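You operate a simulated robot arm through the tools that you are given. There is no shell and no other tool. Be economical: measure what you need, move in short steps, check, and stop when the job is done.

You run a simulated robot arm. Do the job below in one go: nothing can be reset, and whatever is moved stays where it is left.

Task
Draw the short red flight off the short shaft, rack it and run the stop back to 300 mm.
Fine: the flight goes into its empty bay; stop locked.

It is judged by the outcome, as a careful person would: the job done as asked, and still so three seconds after it is handed in. It fails if anything else is knocked over, pushed out of place, dropped, spilled or broken.

Robot
A 6-joint arm with a two-finger parallel gripper, fixed in place. Base frame: the origin is at the foot of the arm, x ahead of it, y to its left, z up; the work surface is at about z = 0.76. Units: m, rad, N and s.
With the tool pointing down near the work surface it reaches from about 0.3 to 0.7 m from the base axis. Its first joint turns from -2.897 to 2.897 rad. Payload 4.1 kg.
The tool frame sits at the grasp point between the pads (the TCP): z along the fingers, y along the line on which they close. The tips reach 0.023 m beyond it. Largest opening 0.094 m; finger width 0.038, thickness 0.01; the body of the gripper, 0.054 by 0.096 m, starts 0.039 m behind the TCP.
Orientation is that of the tool frame in the base frame, as a unit quaternion [w, x, y, z]. With the fingers straight down and closing along the base's y, the tool's x points along the base's -x, its y along +y and its z along -z.

Tools
- The arm moves only by the tool move_arm. Its argument "deltas" is one flat list of numbers, 7 for each row, row after row: the shift along the tool's x, y, z in units of 30 mm (1.0 is 30 mm), then the turn, a rotation vector about the tool's x, y, z in units of 4 degrees (1.0 is 4 degrees), then the opening, from 0 (shut) to 1 (fully open). In form: [dx, dy, dz, wx, wy, wz, grip, dx, dy, dz, wx, wy, wz, grip, ...]. A call has 1 to 20 rows; each row shifts and turns the commanded pose from where the row before left it, along the tool's axes as they then stand. A call with a number of a shift or a turn outside -1 to 1 is refused whole. A row lasts 0.2 s, in which the tool goes at most 0.05 m and 0.15 rad; a call with a longer step from one row to the next is refused whole, and so is a gripper value outside its range. Where a pose cannot be reached the arm comes as near as it can. A force on the tool above 50 N (or 10 N above the force at the start of the call, whichever is more), or a blocked arm, ends the call early, and 0.2 s more pass. Each finger travels about 0.045 m/s and halts on what it meets, pressing with about 35 N; the grip force reading is that of the motor and also rises with nothing between the fingers. The clock runs only during rows and for 0.2 s after the last one: add rows that do not move to give the fingers time. It gives the time, the measured TCP pose, the force on the tool (base axes), the opening and the grip force at its end, in the units of the frame above (readings bear some noise), with the torque about the TCP (base axes, N m) and any sound that the robot's microphone picked up.
- Cameras (640 x 400 px; columns grow to the right, rows downward): "scene" is fixed at [0.0506, -0.6513, 1.3545]; the picture's right is [0.81, -0.59, 0.00], its down [-0.39, -0.54, -0.75] and it looks along [0.44, 0.60, -0.67] (base axes); focal length 274 px, centre (320, 200). "wrist" rides on the gripper at [0.086, 0.016, -0.074] in the tool frame; the picture's right is [-0.18, 0.98, 0.00], its down [-0.58, -0.11, -0.81] and it looks along [-0.79, -0.15, 0.59] (tool axes); focal length 243 px, centre (320, 200). There is no depth. A picture from a camera that has moved, and an enlarged one, comes with that camera's place and axes in the base frame and with its lens.
- grab_frame(camera): a new picture of that camera. No time passes.
- move_column(by): slides the trunk up (or, below 0, down) by that many m; the arm rides with it, the base frame stays. It gives what a move gives, with no picture.
- zoom(camera, box): a new picture of the part [left, top, right, bottom] of that camera's present view, enlarged. No time passes.
- job_done(): hands the job in; it is judged then, once.

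Work in short steps. Places have to be worked out from the pictures, the camera data and where the tool is seen: move nearer, look again, correct. Check each grasp and each placing, and mend what went wrong. You have 120 turns and 76 pictures in all, those below and enlarged ones among them. Open the gripper and draw the arm clear of the work before you hand the job in, unless the task says otherwise; then end with one line.

The tools are called after "Request:" as name(argument=value, ...) on one line, values as JSON. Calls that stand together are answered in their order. move_arm: Moves the arm, as the interface text tells. Its arguments: {"type":"object","properties":{"deltas":{"type":"array","items":{"type":"number"}}},"required":["deltas"]} The other tools are called the same way: move_column (by) slides the trunk up or down; grab_frame (camera) takes a picture; zoom (camera, box) takes an enlarged picture of a part of a camera's view; job_done () hands the job in.

At the start:

```text
t: 0.0
eef_pos: [0.4433, -0.1498, 1.1148]
orientation: [0.001, 0.0, 1.0, 0.0]
contact_force: [-0.1, -0.1, 0.8]
ft_torque: [0.0, -0.04, 0.01]
grip_width: 0.0941
grasp_force: 0.1
trunk travel left (down, up): [-0.525, 0.065]
```

scene: 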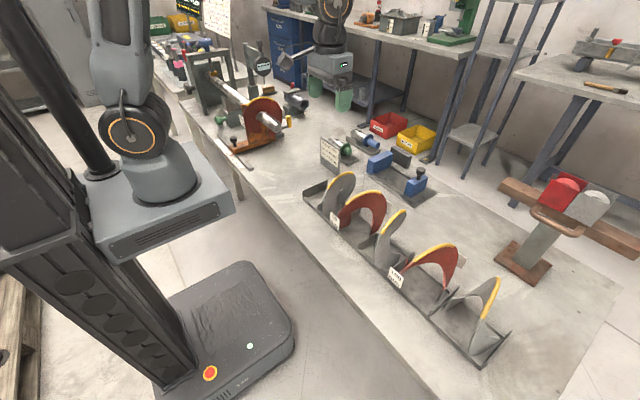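
wrist: 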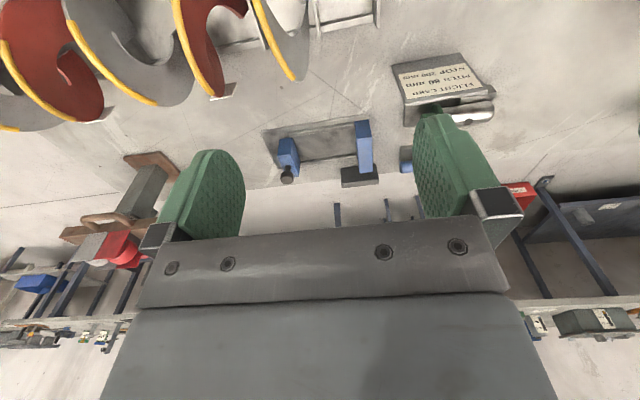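

I'll look closer at the shaft area, the rack and the card.

Request:
zoom(camera="scene", box=[170, 30, 330, 180])

Request:
zoom(camera="scene", box=[290, 120, 530, 370])

Request:
zoom(camera="wrist", box=[380, 40, 510, 130])

Request:
zoom(camera="scene", box=[310, 110, 450, 210])

```text
2.67 times, centred on (250, 105) of scene
camera zoom: at [0.0506, -0.6513, 1.3545], right [0.81, -0.59, 0.0], down [-0.39, -0.54, -0.75], along [0.44, 0.6, -0.67], focal length 730 px, centre (507, 453)
```

zoom: 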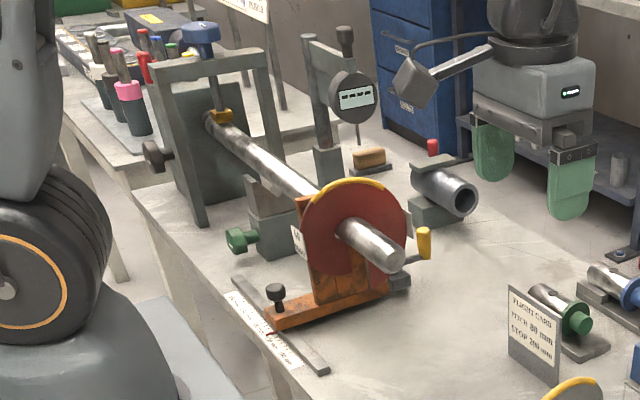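

```text
1.60 times, centred on (410, 245) of scene
camera zoom: at [0.0506, -0.6513, 1.3545], right [0.81, -0.59, 0.0], down [-0.39, -0.54, -0.75], along [0.44, 0.6, -0.67], focal length 438 px, centre (176, 128)
```

zoom: 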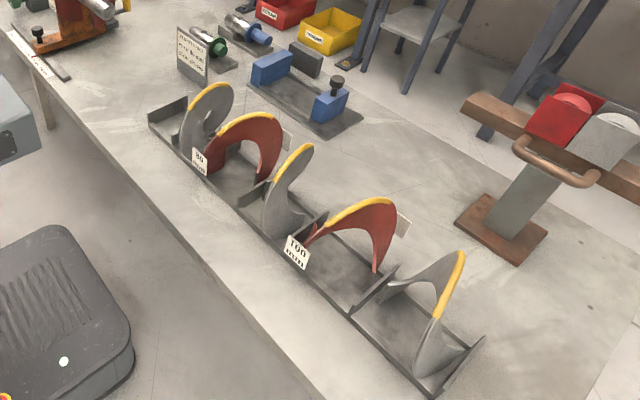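

```text
4.44 times, centred on (445, 85) of wrist
camera zoom: at [0.3564, -0.132, 1.1881], right [0.18, 0.98, 0.0], down [0.58, -0.11, 0.81], along [0.79, -0.15, -0.59], focal length 1078 px, centre (-236, 711)
```

zoom: 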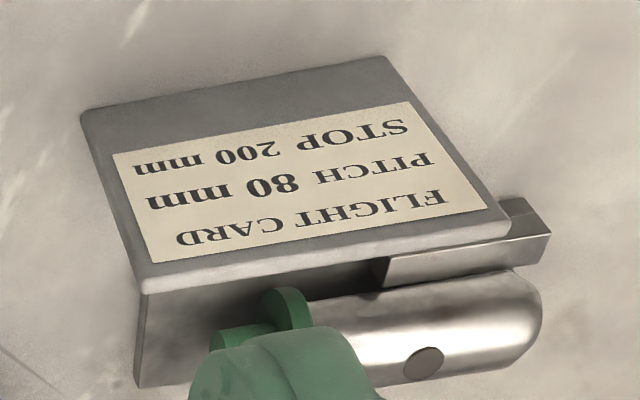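

```text
4.00 times, centred on (380, 160) of scene
camera zoom: at [0.0506, -0.6513, 1.3545], right [0.81, -0.59, 0.0], down [-0.39, -0.54, -0.75], along [0.44, 0.6, -0.67], focal length 1094 px, centre (80, 360)
```

zoom: 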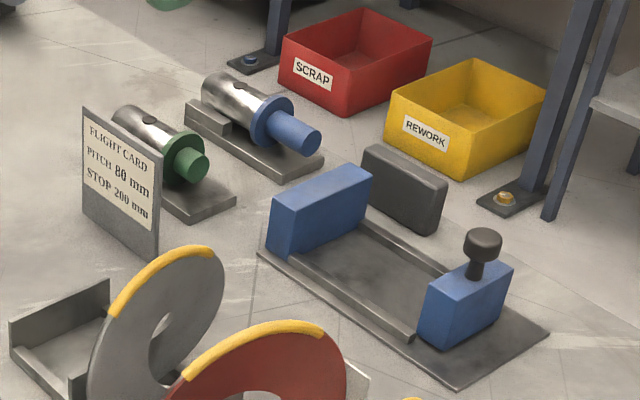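

The shaft seems to run along y near x≈0.46, z≈0.9, and the rack runs along y at x≈0.45. I'll back up over the rack to look at its bays.

Request:
move_arm(deltas=[0.7, -1, 0, 0, 0, 0, 1, 0.7, -1, 0, 0, 0, 0, 1, 0.7, -1, 0, 0, 0, 0, 1, 0.7, -1, 0, 0, 0, 0, 1, 0.7, -1, 0, 0, 0, 0, 1, 0, -1, 0, 0, 0, 0, 1])

Request:
grab_frame(camera="wrist")

```text
t: 1.4
eef_pos: [0.3369, -0.3286, 1.1147]
orientation: [0.0, 0.0, 1.0, 0.0]
contact_force: [0.0, 0.4, 0.7]
ft_torque: [-0.01, 0.0, -0.01]
grip_width: 0.0938
grasp_force: 0.0
trunk travel left (down, up): [-0.525, 0.065]
```

```text
69 pictures are left
camera wrist: at [0.2506, -0.312, 1.1879], right [0.18, 0.98, 0.0], down [0.58, -0.11, 0.81], along [0.79, -0.15, -0.59], focal length 243 px, centre (320, 200)
```

wrist: 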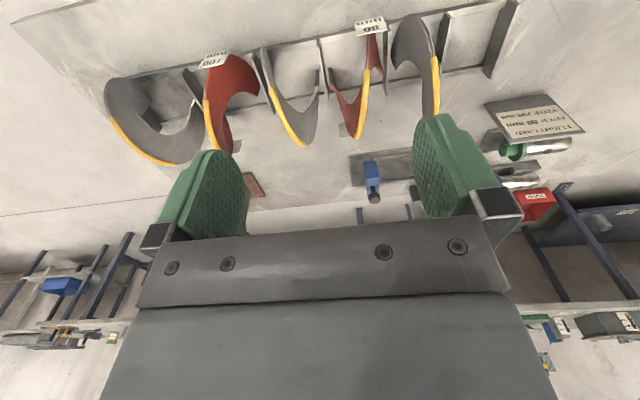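

Request:
zoom(camera="wrist", box=[300, 0, 540, 150])

Request:
zoom(camera="wrist", box=[90, 0, 330, 180])

```text
2.67 times, centred on (420, 75) of wrist
camera zoom: at [0.2506, -0.312, 1.1879], right [0.18, 0.98, 0.0], down [0.58, -0.11, 0.81], along [0.79, -0.15, -0.59], focal length 647 px, centre (53, 533)
```

zoom: 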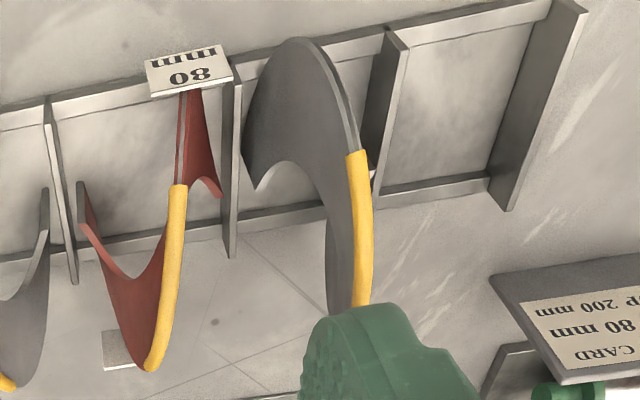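

```text
2.22 times, centred on (210, 90) of wrist
camera zoom: at [0.2506, -0.312, 1.1879], right [0.18, 0.98, 0.0], down [0.58, -0.11, 0.81], along [0.79, -0.15, -0.59], focal length 539 px, centre (564, 444)
```

zoom: 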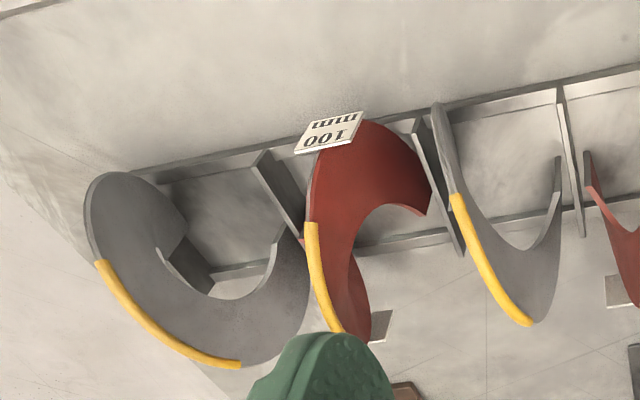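

The empty bay is the +y end one, at about y −0.16..−0.085 and x 0.39..0.49. Next I'll look at the shaft side.

Request:
move_arm(deltas=[0, 1, 0, 0, 0, 0, 1, 0, 1, 0, 0, 0, 0, 1, 0, 1, 0, 0, 0, 0, 1, 0, 1, 0, 0, 0, 0, 1, 0, 1, 0, 0, 0, 0, 1, 0, 1, 0, 0, 0, 0, 1, 0, 1, 0, 0, 0, 0, 1, 0, 1, 0, 0, 0, 0, 1, 0, 1, 0, 0, 0, 0, 1, 0, 1, 0, 0, 0, 0, 1, 0, 1, 0, 0, 0, 0, 1, 0, 1, 0, 0, 0, 0, 1, 0, 1, 0, 0, 0, 0, 1, 0, 1, 0, 0, 0, 0, 1, 0, 1, 0, 0, 0, 0, 1, 0, 1, 0, 0, 0, 0, 1, 0, 1, 0, 0, 0, 0, 1, 0, 1, 0, 0, 0, 0, 1])

Request:
grab_frame(camera="wrist")

Request:
zoom(camera="wrist", box=[320, 0, 560, 150])

```text
t: 5.2
eef_pos: [0.3374, 0.2123, 1.1147]
orientation: [0.0, 0.0, 1.0, -0.001]
contact_force: [-0.7, -0.3, -0.2]
ft_torque: [0.0, -0.02, 0.01]
grip_width: 0.094
grasp_force: 0.1
trunk travel left (down, up): [-0.525, 0.065]
```

```text
66 pictures are left
camera wrist: at [0.2518, 0.2294, 1.1875], right [0.19, 0.98, 0.0], down [0.58, -0.11, 0.81], along [0.79, -0.15, -0.59], focal length 243 px, centre (320, 200)
```

wrist: 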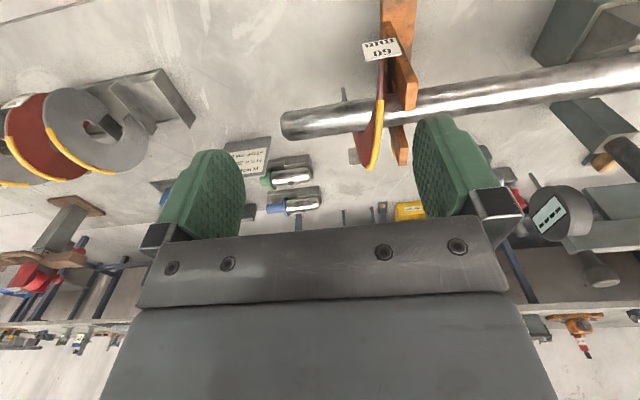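

```text
2.67 times, centred on (440, 75) of wrist
camera zoom: at [0.2518, 0.2294, 1.1875], right [0.19, 0.98, 0.0], down [0.58, -0.11, 0.81], along [0.79, -0.15, -0.59], focal length 647 px, centre (0, 533)
```

zoom: 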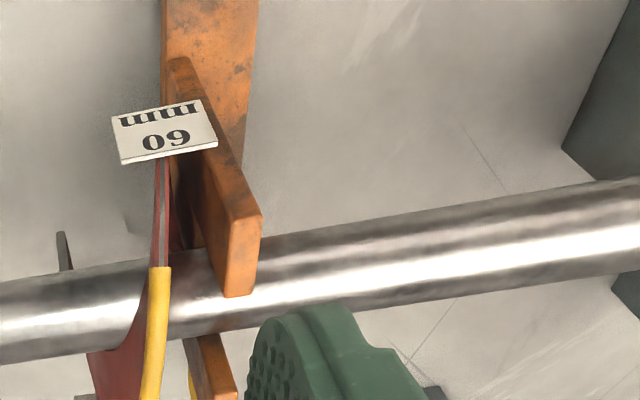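

Flight on the shaft is tagged 60 mm and an orange forked stop stands right behind it. I'll turn the wrist to look along the shaft from its free end.

Request:
move_arm(deltas=[0, -1, 0, 0, 0, -1, 1, 0, -1, 0, 0, 0, -1, 1, 0, -1, 0, 0, 0, -1, 1, 0, -1, 0, 0, 0, -1, 1, 0, -0.5, 0, 0, 0, -1, 1, 0, 0, 0, 0, 0, -1, 1, 0, 0, 0, 0, 0, -1, 1, 0, 0, 0, 0, 0, -1, 1, 0, 0, 0, 0, 0, -1, 1, 0, 0, 0, 0, 0, -1, 1, 0, 0, 0, 0, 0, -1, 1, 0, 0, 0, 0, 0, -1, 1, 0, 0, 0, 0, 0, -1, 1, 0, 0, 0, 0, 0, -1, 1, 0, 0, 0, 0, 0, -1, 1, 0, 0, 0, 0, 0, -1, 1, 0, 0, 0, 0, 0, -1, 1, 1, -0.5, 0, 0, 0, -1, 1, 1, -0.5, 0, 0, 0, -1, 1, 1, -0.5, 0, 0, 0, -1, 1])

Request:
grab_frame(camera="wrist")

```text
t: 9.4
eef_pos: [0.369, -0.0241, 1.1136]
orientation: [0.0, -0.642, 0.766, 0.0]
contact_force: [-0.3, 0.3, 0.5]
ft_torque: [-0.02, 0.0, 0.0]
grip_width: 0.0941
grasp_force: 0.0
trunk travel left (down, up): [-0.525, 0.065]
```

```text
64 pictures are left
camera wrist: at [0.3383, -0.104, 1.1877], right [-0.94, 0.35, 0.0], down [0.21, 0.55, 0.81], along [0.28, 0.75, -0.59], focal length 243 px, centre (320, 200)
```

wrist: 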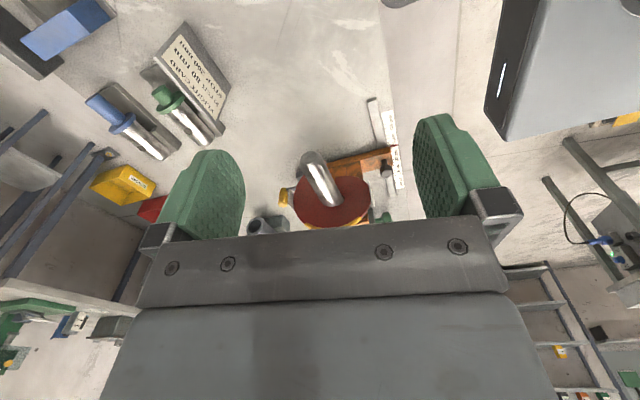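

Request:
zoom(camera="wrist", box=[240, 90, 420, 240])

```text
2.67 times, centred on (330, 165) of wrist
camera zoom: at [0.3383, -0.104, 1.1877], right [-0.94, 0.35, 0.0], down [0.21, 0.55, 0.81], along [0.28, 0.75, -0.59], focal length 647 px, centre (293, 293)
```

zoom: 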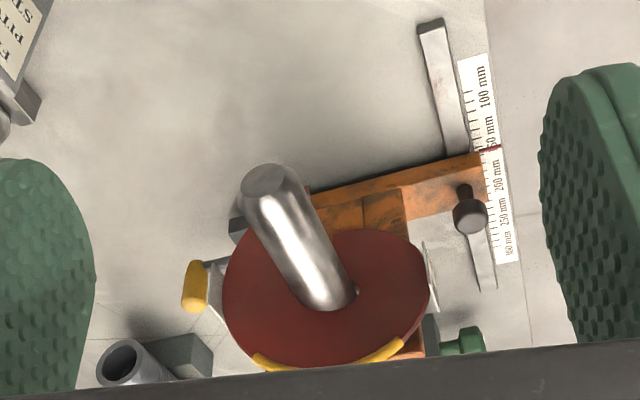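

I'll go round to the +x side to see the far side of the stop and the yellow lever.

Request:
move_arm(deltas=[0, -1, 0, 0, 0, 0, 1, 0, -1, 0, 0, 0, 0, 1, 0, -1, 0, 0, 0, 0, 1, 0, -1, 0, 0, 0, 0, 1, 0, -1, 0, 0, 0, 0, 1, 0, -1, 0, 0, 0, 0, 1, 0, -1, 0, 0, 0, -1, 1, 0, 0, 0, 0, 0, -1, 1, 0, 0, 0, 0, 0, -1, 1, 0, 0, 0, 0, 0, -1, 1, 0, 0, 0, 0, 0, -1, 1, 0, 0, 0, 0, 0, -1, 1, 0, 0, 0, 0, 0, -1, 1, 0, 0, 0, 0, 0, -1, 1, 0, 0, 0, 0, 0, -1, 1, 0, 0, 0, 0, 0, -1, 1])

Request:
grab_frame(camera="wrist")

```text
t: 12.8
eef_pos: [0.5764, -0.0584, 1.1149]
orientation: [0.001, 0.867, -0.499, 0.001]
contact_force: [0.1, -0.4, -0.1]
ft_torque: [-0.02, 0.02, -0.02]
grip_width: 0.0939
grasp_force: 0.1
trunk travel left (down, up): [-0.525, 0.065]
```

```text
62 pictures are left
camera wrist: at [0.6057, -0.1405, 1.1881], right [-0.94, -0.33, 0.0], down [-0.2, 0.56, 0.81], along [-0.27, 0.76, -0.59], focal length 243 px, centre (320, 200)
```

wrist: 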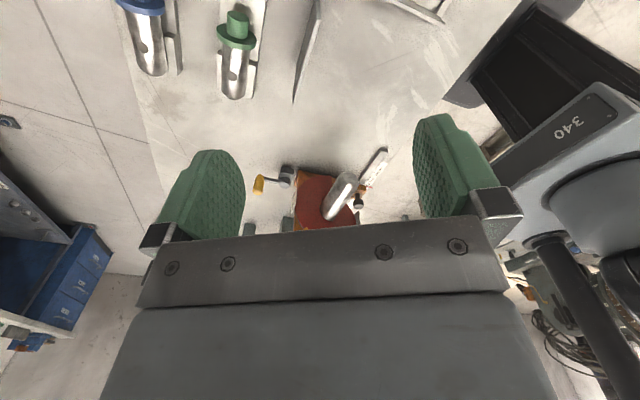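

Request:
move_arm(deltas=[-0.87, -0.5, 0, 0, 0, 0, 1, -0.87, -0.5, 0, 0, 0, 0, 1, -0.87, -0.5, 0, 0, 0, 0, 1, -0.87, -0.5, 0, 0, 0, 0, 1, -0.87, -0.5, 0, 0, 0, 0, 1])

Request:
zoom(camera="wrist", box=[220, 60, 440, 220])

```text
t: 14.0
eef_pos: [0.5759, 0.0937, 1.116]
orientation: [0.0, 0.865, -0.501, 0.0]
contact_force: [-0.4, 0.7, 0.0]
ft_torque: [0.0, 0.01, -0.01]
grip_width: 0.0939
grasp_force: 0.1
trunk travel left (down, up): [-0.525, 0.065]
```

```text
2.50 times, centred on (330, 140) of wrist
camera zoom: at [0.6049, 0.011, 1.1881], right [-0.94, -0.33, 0.0], down [-0.2, 0.56, 0.81], along [-0.27, 0.76, -0.59], focal length 606 px, centre (295, 350)
```

zoom: 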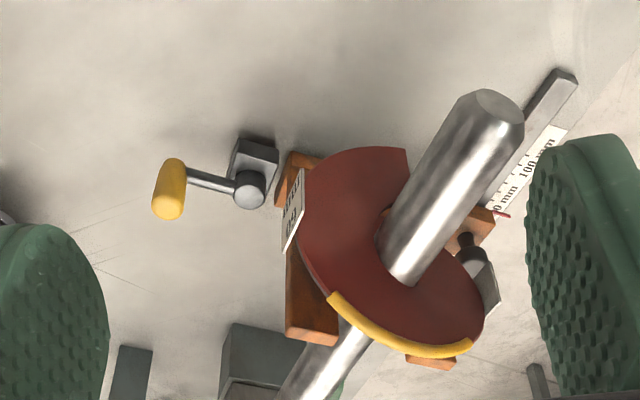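

The lever with a yellow handle sits on the far end of the stop. I'll move above the flight for a near-vertical look at flight, fork and shaft.

Request:
move_arm(deltas=[0, 0, 0, 0, 0, 1, 1, 0, 0, 0, 0, 0, 1, 1, 0, 0, 0, 0, 0, 1, 1, 0, 0, 0, 0, 0, 1, 1, 0, 0, 0, 0, 0, 1, 1, 0, 0, 0, 0, 0, 1, 1, 0, 0, 0, 0, 0, 1, 1, 0, 0, 0, 0, 0, 0.5, 1, -1, 1, 0, 0, 0, 0, 1, -1, 1, 0, 0, 0, 0, 1, -1, 1, 0, 0, 0, 0, 1, -1, 0.9, 0, 0, 0, 0, 1, -0.2, 0, 0, 0, 0, 0, 1])

Request:
grab_frame(camera="wrist")

Request:
zoom(camera="wrist", box=[220, 0, 460, 150])

```text
t: 16.8
eef_pos: [0.4581, 0.2197, 1.1147]
orientation: [0.0, -0.707, 0.708, -0.001]
contact_force: [0.1, -0.6, -0.3]
ft_torque: [0.02, 0.02, 0.03]
grip_width: 0.0941
grasp_force: 0.0
trunk travel left (down, up): [-0.525, 0.065]
```

```text
60 pictures are left
camera wrist: at [0.442, 0.1332, 1.1881], right [-0.98, 0.19, 0.0], down [0.11, 0.58, 0.81], along [0.15, 0.79, -0.59], focal length 243 px, centre (320, 200)
```

wrist: 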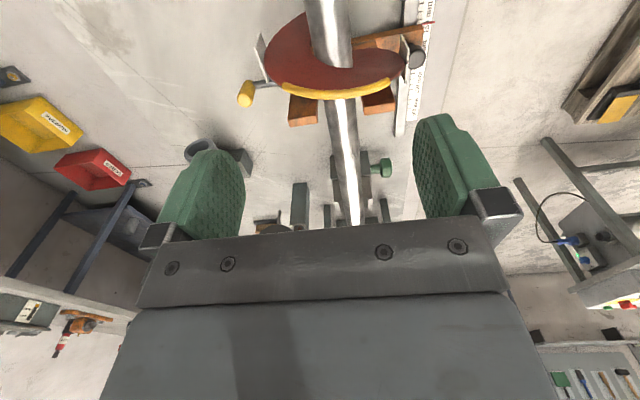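

```text
2.67 times, centred on (340, 75) of wrist
camera zoom: at [0.442, 0.1332, 1.1881], right [-0.98, 0.19, 0.0], down [0.11, 0.58, 0.81], along [0.15, 0.79, -0.59], focal length 647 px, centre (267, 533)
```

zoom: 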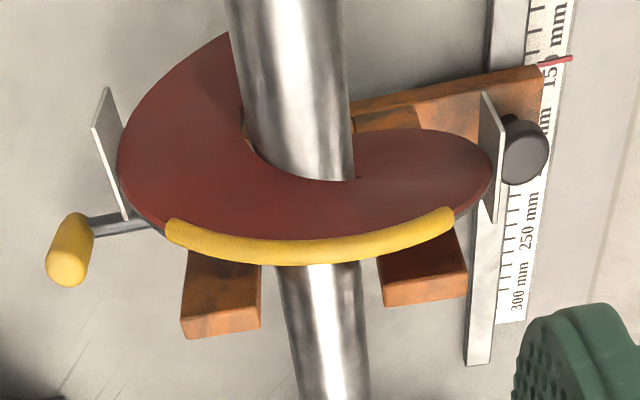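

Good view: flight top rim around (0.45, 0.255, 0.985), fork prongs just behind it with a gap of about 0.427–0.474 in x. I'll rotate so that the fingers close along the plate normal (yaw about −8°) and look again.

Request:
move_arm(deltas=[0, 0, 0, 0, 0, 1, 0.6, 0, 0, 0, 0, 0, 1, 0.6, 0, 0, 0, 0, 0, 1, 0.6, 0, 0, 0, 0, 0, 1, 0.6, 0, 0, 0, 0, 0, 1, 0.6, 0, 0, 0, 0, 0, 1, 0.6, 0, 0, 0, 0, 0, 1, 0.6, 0, 0, 0, 0, 0, 1, 0.6, 0, 0, 0, 0, 0, 1, 0.6, 0, 0, 0, 0, 0, 1, 0.6, 0, 0, 0, 0, 0, 1, 0.6, 0, 0, 0, 0, 0, 1, 0.6, 0, 0, 0, 0, 0, 1, 0.6, 0, 0, 0, 0, 0, 1, 0.6, 0, 0, 0, 0, 0, 1, 0.6, 0, 0, 0, 0, 0, 1, 0.6, 0, 0, 0, 0, 0, 1, 0.6, 0, 0, 0, 0, 0, 1, 0.6, 0, 0, 0, 0, 0, 1, 0.6, 0, 0, 0, 0, 0, 1, 0.6])

Request:
move_arm(deltas=[0, 0, 0, 0, 0, 1, 0.5, 0, 0, 0, 0, 0, 1, 0.5, 0, 0, 0, 0, 0, 0.5, 0.5, 0, 0, 0, 0, 0, 0, 0.5])

Request:
grab_frame(camera="wrist")

Request:
zoom(camera="scene", box=[200, 60, 320, 160])

```text
t: 21.0
eef_pos: [0.4591, 0.2179, 1.1151]
orientation: [0.001, -0.086, 0.996, 0.001]
contact_force: [-0.1, 0.2, 1.3]
ft_torque: [-0.01, 0.0, 0.03]
grip_width: 0.0564
grasp_force: 0.1
trunk travel left (down, up): [-0.525, 0.065]
```

```text
t: 22.0
eef_pos: [0.4598, 0.2184, 1.1148]
orientation: [0.0, 0.001, 1.0, 0.0]
contact_force: [0.5, -1.0, 0.2]
ft_torque: [0.02, 0.01, 0.0]
grip_width: 0.0472
grasp_force: 0.0
trunk travel left (down, up): [-0.525, 0.065]
```

```text
58 pictures are left
camera wrist: at [0.3728, 0.2356, 1.188], right [0.19, 0.98, 0.0], down [0.58, -0.11, 0.81], along [0.79, -0.15, -0.59], focal length 243 px, centre (320, 200)
```

wrist: 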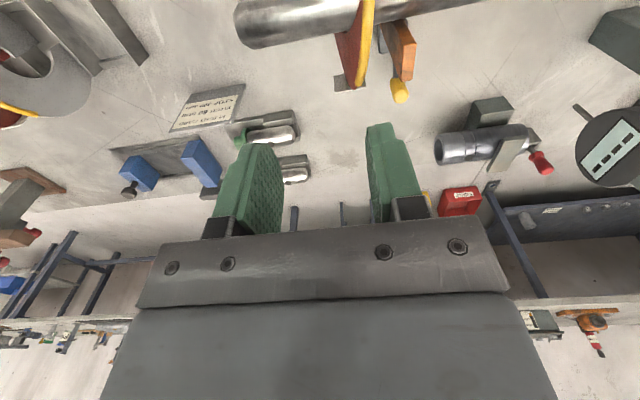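

```text
4.00 times, centred on (260, 110) of scene
camera zoom: at [0.0506, -0.6513, 1.3545], right [0.81, -0.59, 0.0], down [-0.39, -0.54, -0.75], along [0.44, 0.6, -0.67], focal length 1094 px, centre (560, 560)
```

zoom: 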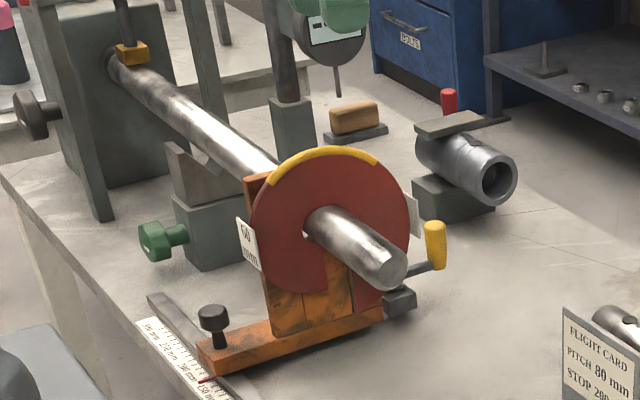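

I'm at yaw 0. I'll add the last −8°, centre over the rim and lower to z≈1.03 (tips at about 1.007, above the rim at about 0.978), then look.

Request:
move_arm(deltas=[0, 0, 0, 0, 0, 1, 0.38, 0, 0, 0, 0, 0, 1, 0.38, 0.48, 0.6, 0, 0, 0, 0, 0.38, 0, 0.58, 0, 0, 0, 0, 0.38, 0, 0, 1, 0, 0, 0, 0.38, 0, 0, 1, 0, 0, 0, 0.38, 0, 0, 0.6, 0, 0, 0, 0.38])

Request:
grab_frame(camera="wrist")

Request:
zoom(camera="scene", box=[210, 40, 330, 140])

```text
t: 23.6
eef_pos: [0.4502, 0.2552, 1.0376]
orientation: [0.0, 0.07, 0.998, 0.0]
contact_force: [0.0, -0.4, -0.5]
ft_torque: [0.01, 0.02, 0.0]
grip_width: 0.0358
grasp_force: 0.1
trunk travel left (down, up): [-0.525, 0.065]
```

```text
56 pictures are left
camera wrist: at [0.3659, 0.2843, 1.1104], right [0.32, 0.95, 0.0], down [0.56, -0.19, 0.81], along [0.76, -0.26, -0.59], focal length 243 px, centre (320, 200)
```

wrist: 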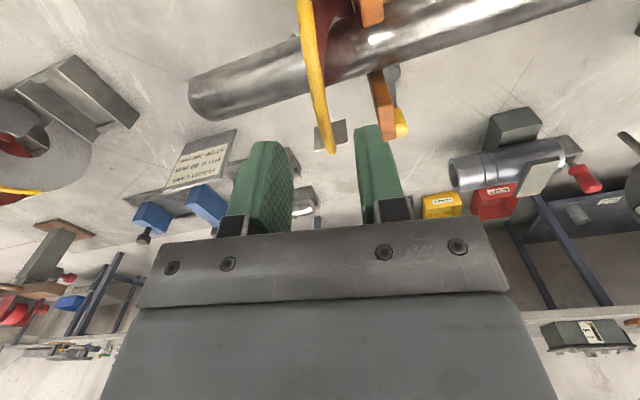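

```text
4.00 times, centred on (270, 90) of scene
camera zoom: at [0.0506, -0.6513, 1.3545], right [0.81, -0.59, 0.0], down [-0.39, -0.54, -0.75], along [0.44, 0.6, -0.67], focal length 1094 px, centre (520, 640)
```

zoom: 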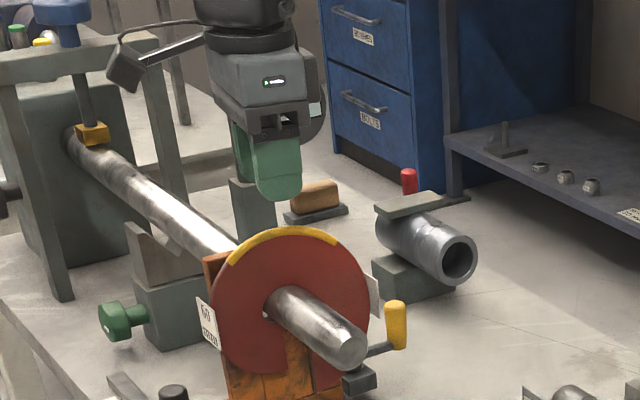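

The rim is at (0.45, 0.257), with an 8° slope as assumed. Descending to TCP z≈0.965.

Request:
move_arm(deltas=[0, 0.05, 0.8, 0, 0, 0, 0.36, 0, 0, 0.8, 0, 0, 0, 0.36, 0, 0, 0.5, 0, 0, 0, 0.36, 0, 0, 0.3, 0, 0, 0, 0.36, 0, 0, 0, 0, 0, 0, 0.36])

Request:
grab_frame(camera="wrist")

Request:
zoom(camera="scene", box=[210, 60, 310, 140])

```text
t: 24.8
eef_pos: [0.4496, 0.257, 0.9641]
orientation: [0.0, 0.07, 0.998, 0.0]
contact_force: [1.3, 0.1, 0.5]
ft_torque: [-0.03, 0.0, 0.04]
grip_width: 0.0336
grasp_force: 0.1
trunk travel left (down, up): [-0.525, 0.065]
```

```text
54 pictures are left
camera wrist: at [0.3669, 0.2859, 1.0378], right [0.32, 0.95, 0.0], down [0.56, -0.19, 0.81], along [0.76, -0.26, -0.59], focal length 243 px, centre (320, 200)
```

wrist: 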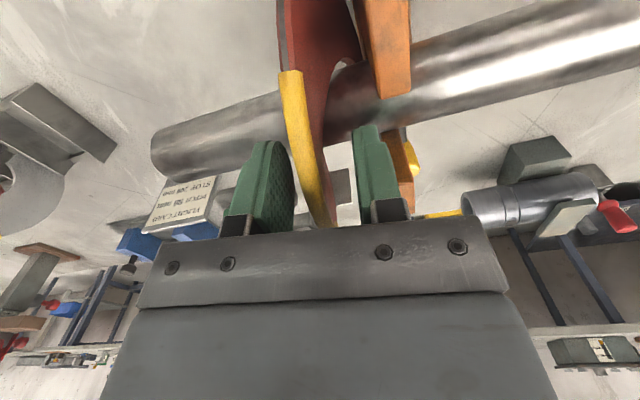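

```text
5.00 times, centred on (260, 100) of scene
camera zoom: at [0.0506, -0.6513, 1.3545], right [0.81, -0.59, 0.0], down [-0.39, -0.54, -0.75], along [0.44, 0.6, -0.67], focal length 1368 px, centre (620, 700)
```

zoom: 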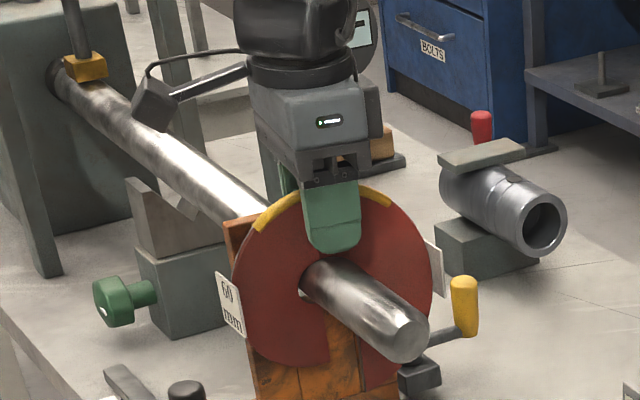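

The fingers straddle the plate above the shaft. Closing.

Request:
move_arm(deltas=[0, 0, 0, 0, 0, 0, 0.2, 0, 0, 0, 0, 0, 0, 0.1, 0, 0, 0, 0, 0, 0, 0, 0, 0, 0, 0, 0, 0, 0, 0, 0, 0, 0, 0, 0, 0])

Request:
grab_frame(camera="wrist")

```text
t: 26.0
eef_pos: [0.4498, 0.2571, 0.9647]
orientation: [0.0, 0.071, 0.997, 0.0]
contact_force: [0.8, -1.4, 0.9]
ft_torque: [-0.07, -0.03, -0.06]
grip_width: 0.0094
grasp_force: 34.8
trunk travel left (down, up): [-0.525, 0.065]
```

```text
52 pictures are left
camera wrist: at [0.367, 0.2856, 1.038], right [0.32, 0.95, 0.0], down [0.56, -0.19, 0.81], along [0.76, -0.26, -0.59], focal length 243 px, centre (320, 200)
```

wrist: 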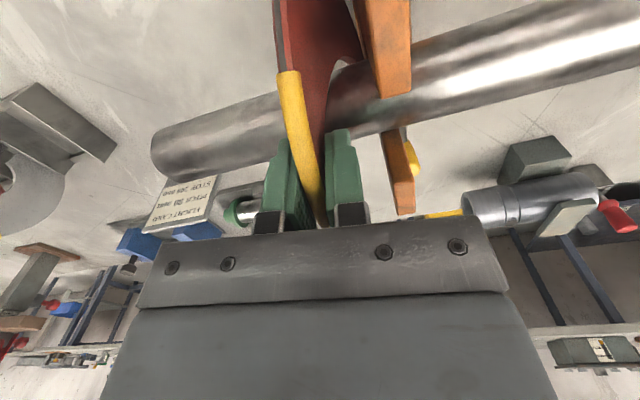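

Held at 9.4 mm. I'll lift 1.5 mm to take the weight off the shaft and pull a little toward −y, watching forces.

Request:
move_arm(deltas=[0, 0, -0.05, 0, 0, 0, 0, -0.05, -0.33, 0, 0, 0, 0, 0, -0.05, -0.33, 0, 0, 0, 0, 0])

```text
t: 26.8
eef_pos: [0.45, 0.2372, 0.9658]
orientation: [0.0, 0.07, 0.998, 0.0]
contact_force: [0.4, 0.7, 0.4]
ft_torque: [0.01, 0.01, -0.05]
grip_width: 0.0095
grasp_force: 34.6
trunk travel left (down, up): [-0.525, 0.065]
```

Slides freely. Continuing off the shaft to y≈0.05.

Request:
move_arm(deltas=[-0.07, -0.5, 0, 0, 0, 0, 0, -0.07, -0.5, 0, 0, 0, 0, 0, -0.07, -0.5, 0, 0, 0, 0, 0, -0.07, -0.5, 0, 0, 0, 0, 0, -0.07, -0.5, 0, 0, 0, 0, 0, -0.07, -0.5, 0, 0, 0, 0, 0])

Request:
zoom(camera="scene", box=[210, 60, 340, 160])

```text
t: 28.2
eef_pos: [0.4505, 0.1455, 0.9672]
orientation: [0.0, 0.069, 0.998, 0.0]
contact_force: [0.5, -0.1, 0.3]
ft_torque: [-0.04, -0.03, -0.03]
grip_width: 0.0098
grasp_force: 35.4
trunk travel left (down, up): [-0.525, 0.065]
```

```text
4.00 times, centred on (275, 110) of scene
camera zoom: at [0.0506, -0.6513, 1.3545], right [0.81, -0.59, 0.0], down [-0.39, -0.54, -0.75], along [0.44, 0.6, -0.67], focal length 1094 px, centre (500, 560)
```

zoom: 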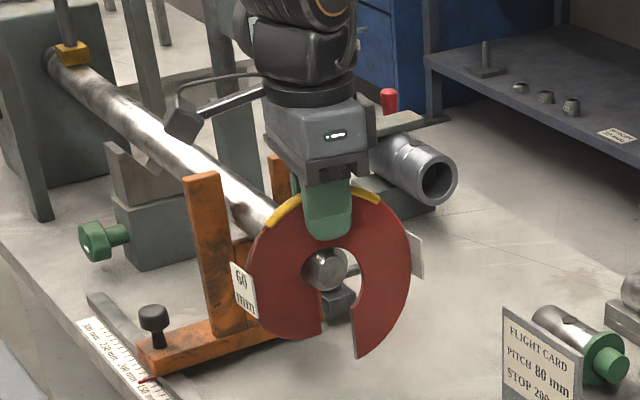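

Nearly off; pulling a further 90 mm then lifting.

Request:
move_arm(deltas=[-0.07, -0.5, 0, 0, 0, 0, 0, -0.07, -0.5, 0, 0, 0, 0, 0, -0.07, -0.5, 0, 0, 0, 0, 0, -0.07, -0.5, 0, 0, 0, 0, 0, -0.07, -0.5, 0, 0, 0, 0, 0, -0.07, -0.5, 0, 0, 0, 0, 0, 0, 0, -0.8, 0, 0, 0, 0, 0, 0, -0.8, 0, 0, 0, 0, 0, 0, -0.4, 0, 0, 0, 0])

Request:
grab_frame(camera="scene")

Request:
grab_frame(camera="wrist")

```text
t: 30.2
eef_pos: [0.4505, 0.0556, 1.0273]
orientation: [0.0, 0.07, 0.998, 0.0]
contact_force: [-0.5, -0.4, -6.7]
ft_torque: [-0.01, 0.03, 0.01]
grip_width: 0.0095
grasp_force: 34.8
trunk travel left (down, up): [-0.525, 0.065]
```

```text
50 pictures are left
```

scene: 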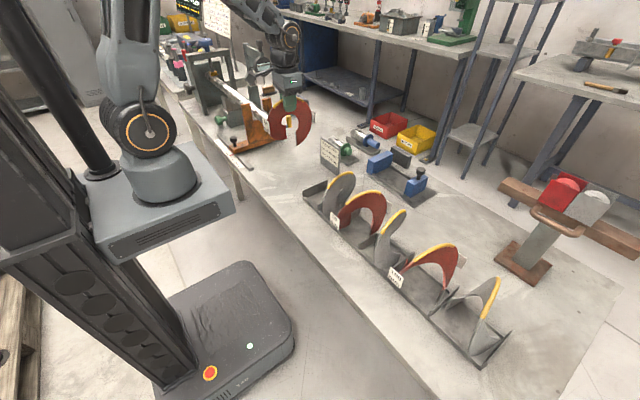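

```text
49 pictures are left
camera wrist: at [0.367, 0.0841, 1.0999], right [0.32, 0.95, 0.0], down [0.56, -0.19, 0.81], along [0.76, -0.26, -0.59], focal length 243 px, centre (320, 200)
```

wrist: 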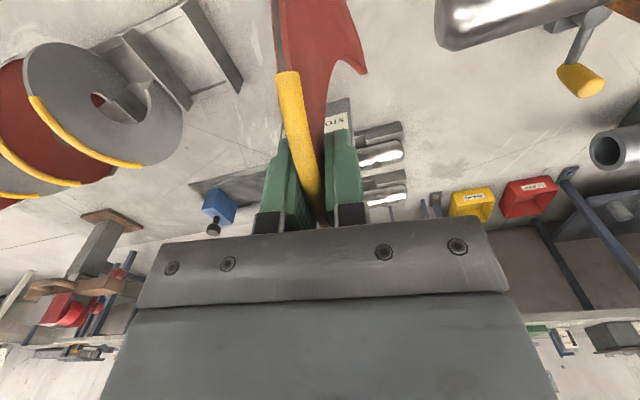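

Flight hangs well (about 0.7 kg). Zooming on the bay from both cameras to fix its position and wall heights.

Request:
zoom(camera="wrist", box=[60, 0, 260, 125])

Request:
zoom(camera="scene", box=[295, 160, 395, 230])

```text
3.20 times, centred on (160, 62) of wrist
camera zoom: at [0.367, 0.0841, 1.0999], right [0.32, 0.95, 0.0], down [0.56, -0.19, 0.81], along [0.76, -0.26, -0.59], focal length 776 px, centre (832, 640)
```

zoom: 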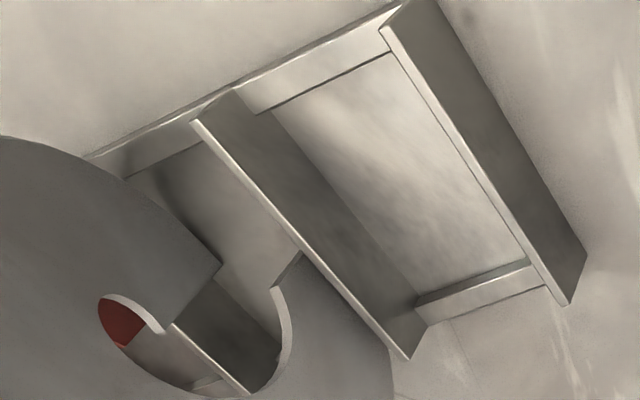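

```text
5.71 times, centred on (345, 195) of scene
camera zoom: at [0.0506, -0.6513, 1.3545], right [0.81, -0.59, 0.0], down [-0.39, -0.54, -0.75], along [0.44, 0.6, -0.67], focal length 1563 px, centre (177, 229)
```

zoom: 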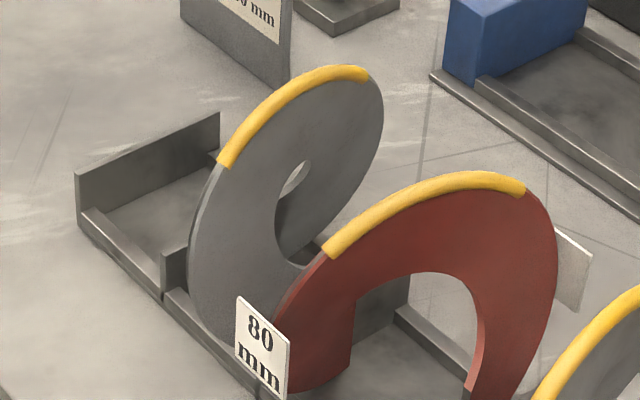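

Empty bay: y −0.159..−0.081 (centre −0.120), x 0.398..0.497. Moving over it at the present height.

Request:
move_arm(deltas=[-0.09, -0.725, 0, 0, 0, 0, 0, -0.09, -0.725, 0, 0, 0, 0, 0, -0.09, -0.725, 0, 0, 0, 0, 0, -0.09, -0.725, 0, 0, 0, 0, 0, -0.09, -0.725, 0, 0, 0, 0, 0, -0.09, -0.725, 0, 0, 0, 0, 0, -0.09, -0.725, 0, 0, 0, 0, 0, -0.09, -0.725, 0, 0, 0, 0, 0])

Request:
grab_frame(camera="wrist")

Request:
zoom(camera="scene", box=[270, 110, 410, 240])

```text
t: 32.0
eef_pos: [0.4457, -0.1207, 1.0275]
orientation: [-0.001, 0.07, 0.998, 0.0]
contact_force: [0.6, -0.1, -7.3]
ft_torque: [0.02, -0.01, -0.02]
grip_width: 0.0095
grasp_force: 34.7
trunk travel left (down, up): [-0.525, 0.065]
```

```text
46 pictures are left
camera wrist: at [0.3636, -0.0922, 1.0997], right [0.32, 0.95, 0.0], down [0.56, -0.19, 0.81], along [0.76, -0.26, -0.59], focal length 243 px, centre (320, 200)
```

wrist: 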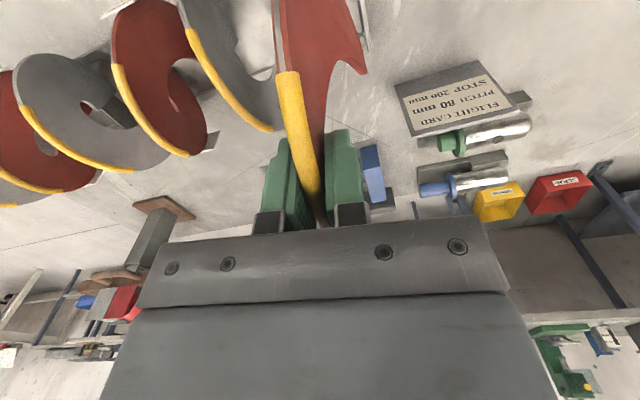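

```text
3.08 times, centred on (340, 175) of scene
camera zoom: at [0.0506, -0.6513, 1.3545], right [0.81, -0.59, 0.0], down [-0.39, -0.54, -0.75], along [0.44, 0.6, -0.67], focal length 842 px, centre (258, 277)
```

zoom: 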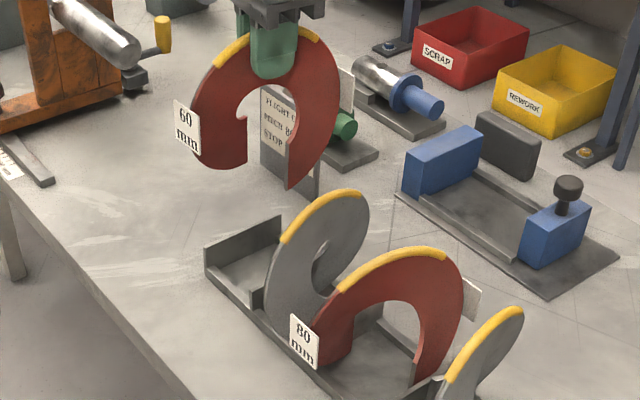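

Clearances look fine. Lowering to just above the expected contact.

Request:
move_arm(deltas=[-0.07, 0, 0.7, 0, 0, 0, 0, 0, 0, 0.7, 0, 0, 0, 0, 0, 0, 0.7, 0, 0, 0, 0, 0, 0, 0.7, 0, 0, 0, 0, 0, 0, 0.5, 0, 0, 0, 0])

Request:
zoom(camera="scene", box=[290, 130, 390, 230])

Request:
grab_frame(camera="wrist")

```text
t: 33.2
eef_pos: [0.4484, -0.1211, 0.927]
orientation: [0.0, 0.07, 0.998, 0.0]
contact_force: [0.6, 0.2, -6.8]
ft_torque: [0.03, 0.0, 0.01]
grip_width: 0.0098
grasp_force: 35.1
trunk travel left (down, up): [-0.525, 0.065]
```

```text
4.00 times, centred on (340, 180) of scene
camera zoom: at [0.0506, -0.6513, 1.3545], right [0.81, -0.59, 0.0], down [-0.39, -0.54, -0.75], along [0.44, 0.6, -0.67], focal length 1094 px, centre (240, 280)
```

zoom: 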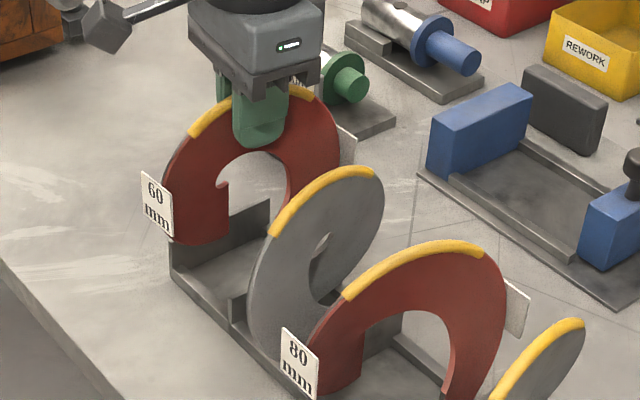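

```text
43 pictures are left
camera wrist: at [0.3654, -0.0921, 1.0001], right [0.32, 0.95, 0.0], down [0.56, -0.19, 0.81], along [0.76, -0.26, -0.59], focal length 243 px, centre (320, 200)
```

wrist: 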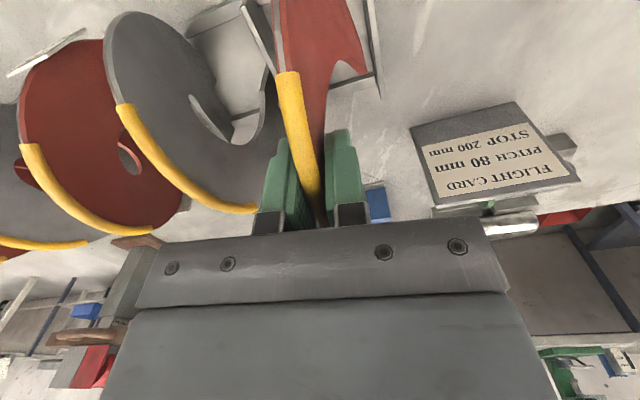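

Near end of flight is at y≈−0.089, end wall −0.081; far end about −0.146, divider −0.159. I'll shift 2.5 mm toward −y and lower in small steps, watching the weight.

Request:
move_arm(deltas=[-0.01, -0.08, 0.15, 0, 0, 0, 0, 0, 0, 0.1, 0, 0, 0, 0, 0, 0, 0.1, 0, 0, 0, 0])

Request:
move_arm(deltas=[0, 0, 0.1, 0, 0, 0, 0, 0, 0, 0.05, 0, 0, 0, 0])

```text
t: 34.0
eef_pos: [0.4485, -0.1231, 0.9169]
orientation: [0.0, 0.07, 0.998, 0.0]
contact_force: [0.8, 0.2, -6.9]
ft_torque: [0.01, 0.05, -0.01]
grip_width: 0.0095
grasp_force: 35.1
trunk travel left (down, up): [-0.525, 0.065]
```

```text
t: 34.6
eef_pos: [0.4497, -0.1234, 0.9127]
orientation: [0.0, 0.07, 0.998, -0.001]
contact_force: [-0.3, -0.1, -6.9]
ft_torque: [-0.01, 0.01, 0.0]
grip_width: 0.0097
grasp_force: 34.8
trunk travel left (down, up): [-0.525, 0.065]
```

Still free; continuing down in small steps.

Request:
move_arm(deltas=[0, 0, 0.1, 0, 0, 0, 0])

Request:
move_arm(deltas=[0, 0, 0.1, 0, 0, 0, 0])

Request:
zoom(camera="scene", box=[290, 130, 390, 230])

```text
t: 35.0
eef_pos: [0.4507, -0.1231, 0.9091]
orientation: [0.0, 0.07, 0.998, 0.0]
contact_force: [0.5, -0.3, -7.0]
ft_torque: [0.0, 0.02, 0.0]
grip_width: 0.0092
grasp_force: 34.8
trunk travel left (down, up): [-0.525, 0.065]
```

```text
t: 35.4
eef_pos: [0.4491, -0.1238, 0.9058]
orientation: [-0.001, 0.07, 0.998, 0.001]
contact_force: [-0.1, -0.3, -6.9]
ft_torque: [0.01, -0.02, 0.01]
grip_width: 0.0096
grasp_force: 35.0
trunk travel left (down, up): [-0.525, 0.065]
```

```text
4.00 times, centred on (340, 180) of scene
camera zoom: at [0.0506, -0.6513, 1.3545], right [0.81, -0.59, 0.0], down [-0.39, -0.54, -0.75], along [0.44, 0.6, -0.67], focal length 1094 px, centre (240, 280)
```

zoom: 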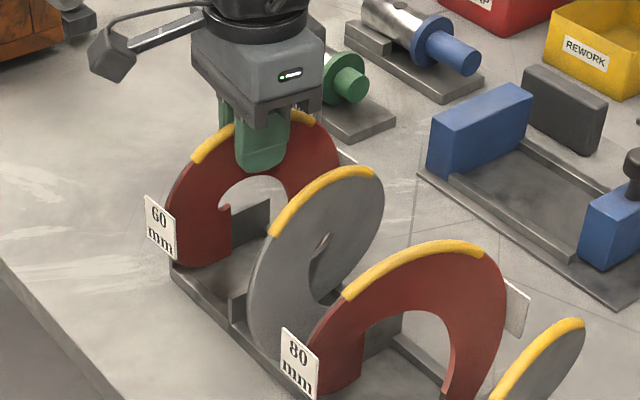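

Request:
move_arm(deltas=[0, 0, 0.1, 0, 0, 0, 0])

Request:
move_arm(deltas=[0, 0, 0.08, 0, 0, 0, 0])

Request:
move_arm(deltas=[0, 0, 0.08, 0, 0, 0, 0])

```text
t: 35.8
eef_pos: [0.4482, -0.123, 0.9027]
orientation: [0.0, 0.07, 0.998, 0.0]
contact_force: [0.2, 0.7, -6.9]
ft_torque: [0.01, -0.03, 0.0]
grip_width: 0.0094
grasp_force: 35.6
trunk travel left (down, up): [-0.525, 0.065]
```

```text
t: 36.2
eef_pos: [0.4501, -0.1227, 0.9008]
orientation: [0.0, 0.07, 0.998, 0.0]
contact_force: [0.0, 0.3, -7.4]
ft_torque: [0.02, 0.01, -0.03]
grip_width: 0.0099
grasp_force: 34.8
trunk travel left (down, up): [-0.525, 0.065]
```

```text
t: 36.6
eef_pos: [0.4498, -0.1235, 0.8989]
orientation: [0.0, 0.07, 0.998, -0.001]
contact_force: [0.0, -0.8, -7.5]
ft_torque: [0.0, 0.04, -0.03]
grip_width: 0.0094
grasp_force: 34.6
trunk travel left (down, up): [-0.525, 0.065]
```

Request:
move_arm(deltas=[0, 0, 0.07, 0, 0, 0, 0])

Request:
move_arm(deltas=[0, 0, 0.07, 0, 0, 0, 0])

Request:
zoom(camera="scene", box=[290, 130, 390, 230])

```text
t: 37.0
eef_pos: [0.4491, -0.1216, 0.8959]
orientation: [0.0, 0.069, 0.998, 0.0]
contact_force: [-3.4, 1.7, 1.0]
ft_torque: [0.06, 0.27, -0.02]
grip_width: 0.0097
grasp_force: 35.1
trunk travel left (down, up): [-0.525, 0.065]
```

```text
t: 37.4
eef_pos: [0.4475, -0.1234, 0.8962]
orientation: [0.002, 0.07, 0.998, -0.001]
contact_force: [-4.7, 2.5, 23.2]
ft_torque: [0.14, 0.6, -0.03]
grip_width: 0.0096
grasp_force: 35.4
trunk travel left (down, up): [-0.525, 0.065]
```

```text
4.00 times, centred on (340, 180) of scene
camera zoom: at [0.0506, -0.6513, 1.3545], right [0.81, -0.59, 0.0], down [-0.39, -0.54, -0.75], along [0.44, 0.6, -0.67], focal length 1094 px, centre (240, 280)
```

zoom: 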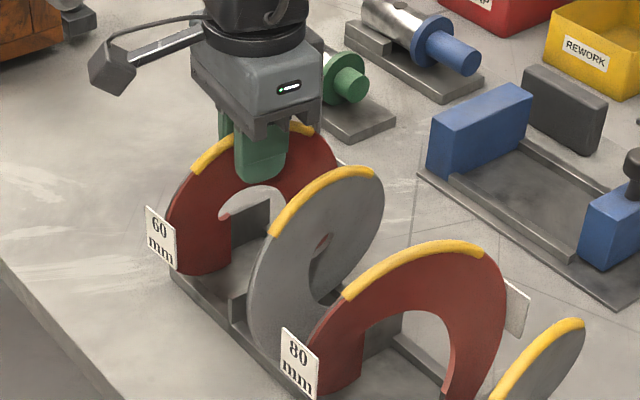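

Seated: support is balanced (torques small about its centre). Relieve the press by about 1.5 mm and open slightly.

Request:
move_arm(deltas=[0, 0, -0.05, 0, 0, 0, 0, 0, 0, 0, 0, 0, 0, 0])

Request:
move_arm(deltas=[0, 0, 0, 0, 0, 0, 0.13, 0, 0, 0, 0, 0, 0, 0.16, 0, 0, 0, 0, 0, 0, 0.16])

Request:
zoom(camera="scene", box=[290, 130, 390, 230])

Request:
grab_frame(camera="wrist")

```text
t: 38.0
eef_pos: [0.4497, -0.1231, 0.8956]
orientation: [0.002, 0.069, 0.998, -0.001]
contact_force: [-1.1, 0.8, 20.7]
ft_torque: [0.03, 0.05, 0.01]
grip_width: 0.0097
grasp_force: 34.8
trunk travel left (down, up): [-0.525, 0.065]
```

```text
t: 38.8
eef_pos: [0.4488, -0.1233, 0.8956]
orientation: [0.0, 0.069, 0.998, 0.0]
contact_force: [0.0, 0.9, 0.5]
ft_torque: [-0.01, -0.01, 0.0]
grip_width: 0.0147
grasp_force: 0.1
trunk travel left (down, up): [-0.525, 0.065]
```

```text
4.00 times, centred on (340, 180) of scene
camera zoom: at [0.0506, -0.6513, 1.3545], right [0.81, -0.59, 0.0], down [-0.39, -0.54, -0.75], along [0.44, 0.6, -0.67], focal length 1094 px, centre (240, 280)
```

zoom: 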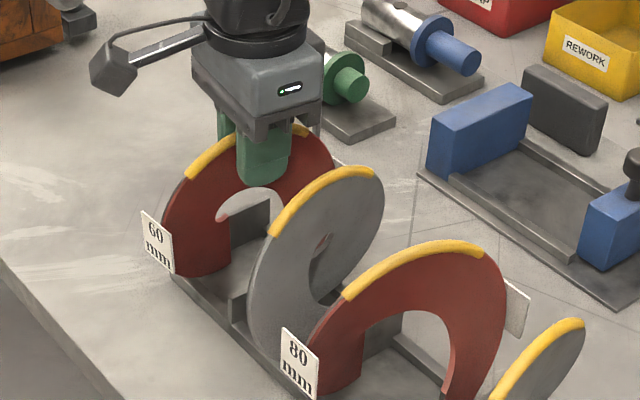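

```text
39 pictures are left
camera wrist: at [0.3657, -0.0944, 0.969], right [0.32, 0.95, 0.0], down [0.56, -0.19, 0.81], along [0.76, -0.26, -0.59], focal length 243 px, centre (320, 200)
```

wrist: 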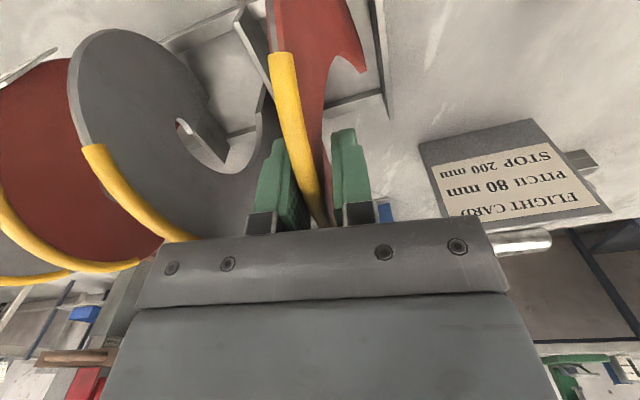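

It settled slightly but stands. Opening a bit more to see if it stands by itself.

Request:
move_arm(deltas=[0, 0, 0, 0, 0, 0, 0.22, 0, 0, 0, 0, 0, 0, 0.28, 0, 0, 0, 0, 0, 0, 0.33, 0, 0, 0, 0, 0, 0, 0.33])

Request:
grab_frame(camera="wrist")

```text
t: 39.8
eef_pos: [0.4494, -0.1231, 0.896]
orientation: [0.0, 0.07, 0.998, 0.0]
contact_force: [0.2, 0.0, 0.1]
ft_torque: [-0.01, 0.0, 0.03]
grip_width: 0.0309
grasp_force: 0.2
trunk travel left (down, up): [-0.525, 0.065]
```

```text
38 pictures are left
camera wrist: at [0.3657, -0.0943, 0.9691], right [0.32, 0.95, 0.0], down [0.56, -0.19, 0.81], along [0.76, -0.26, -0.59], focal length 243 px, centre (320, 200)
```

wrist: 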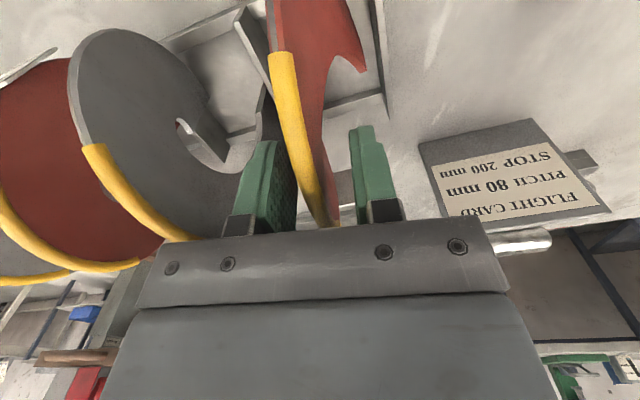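

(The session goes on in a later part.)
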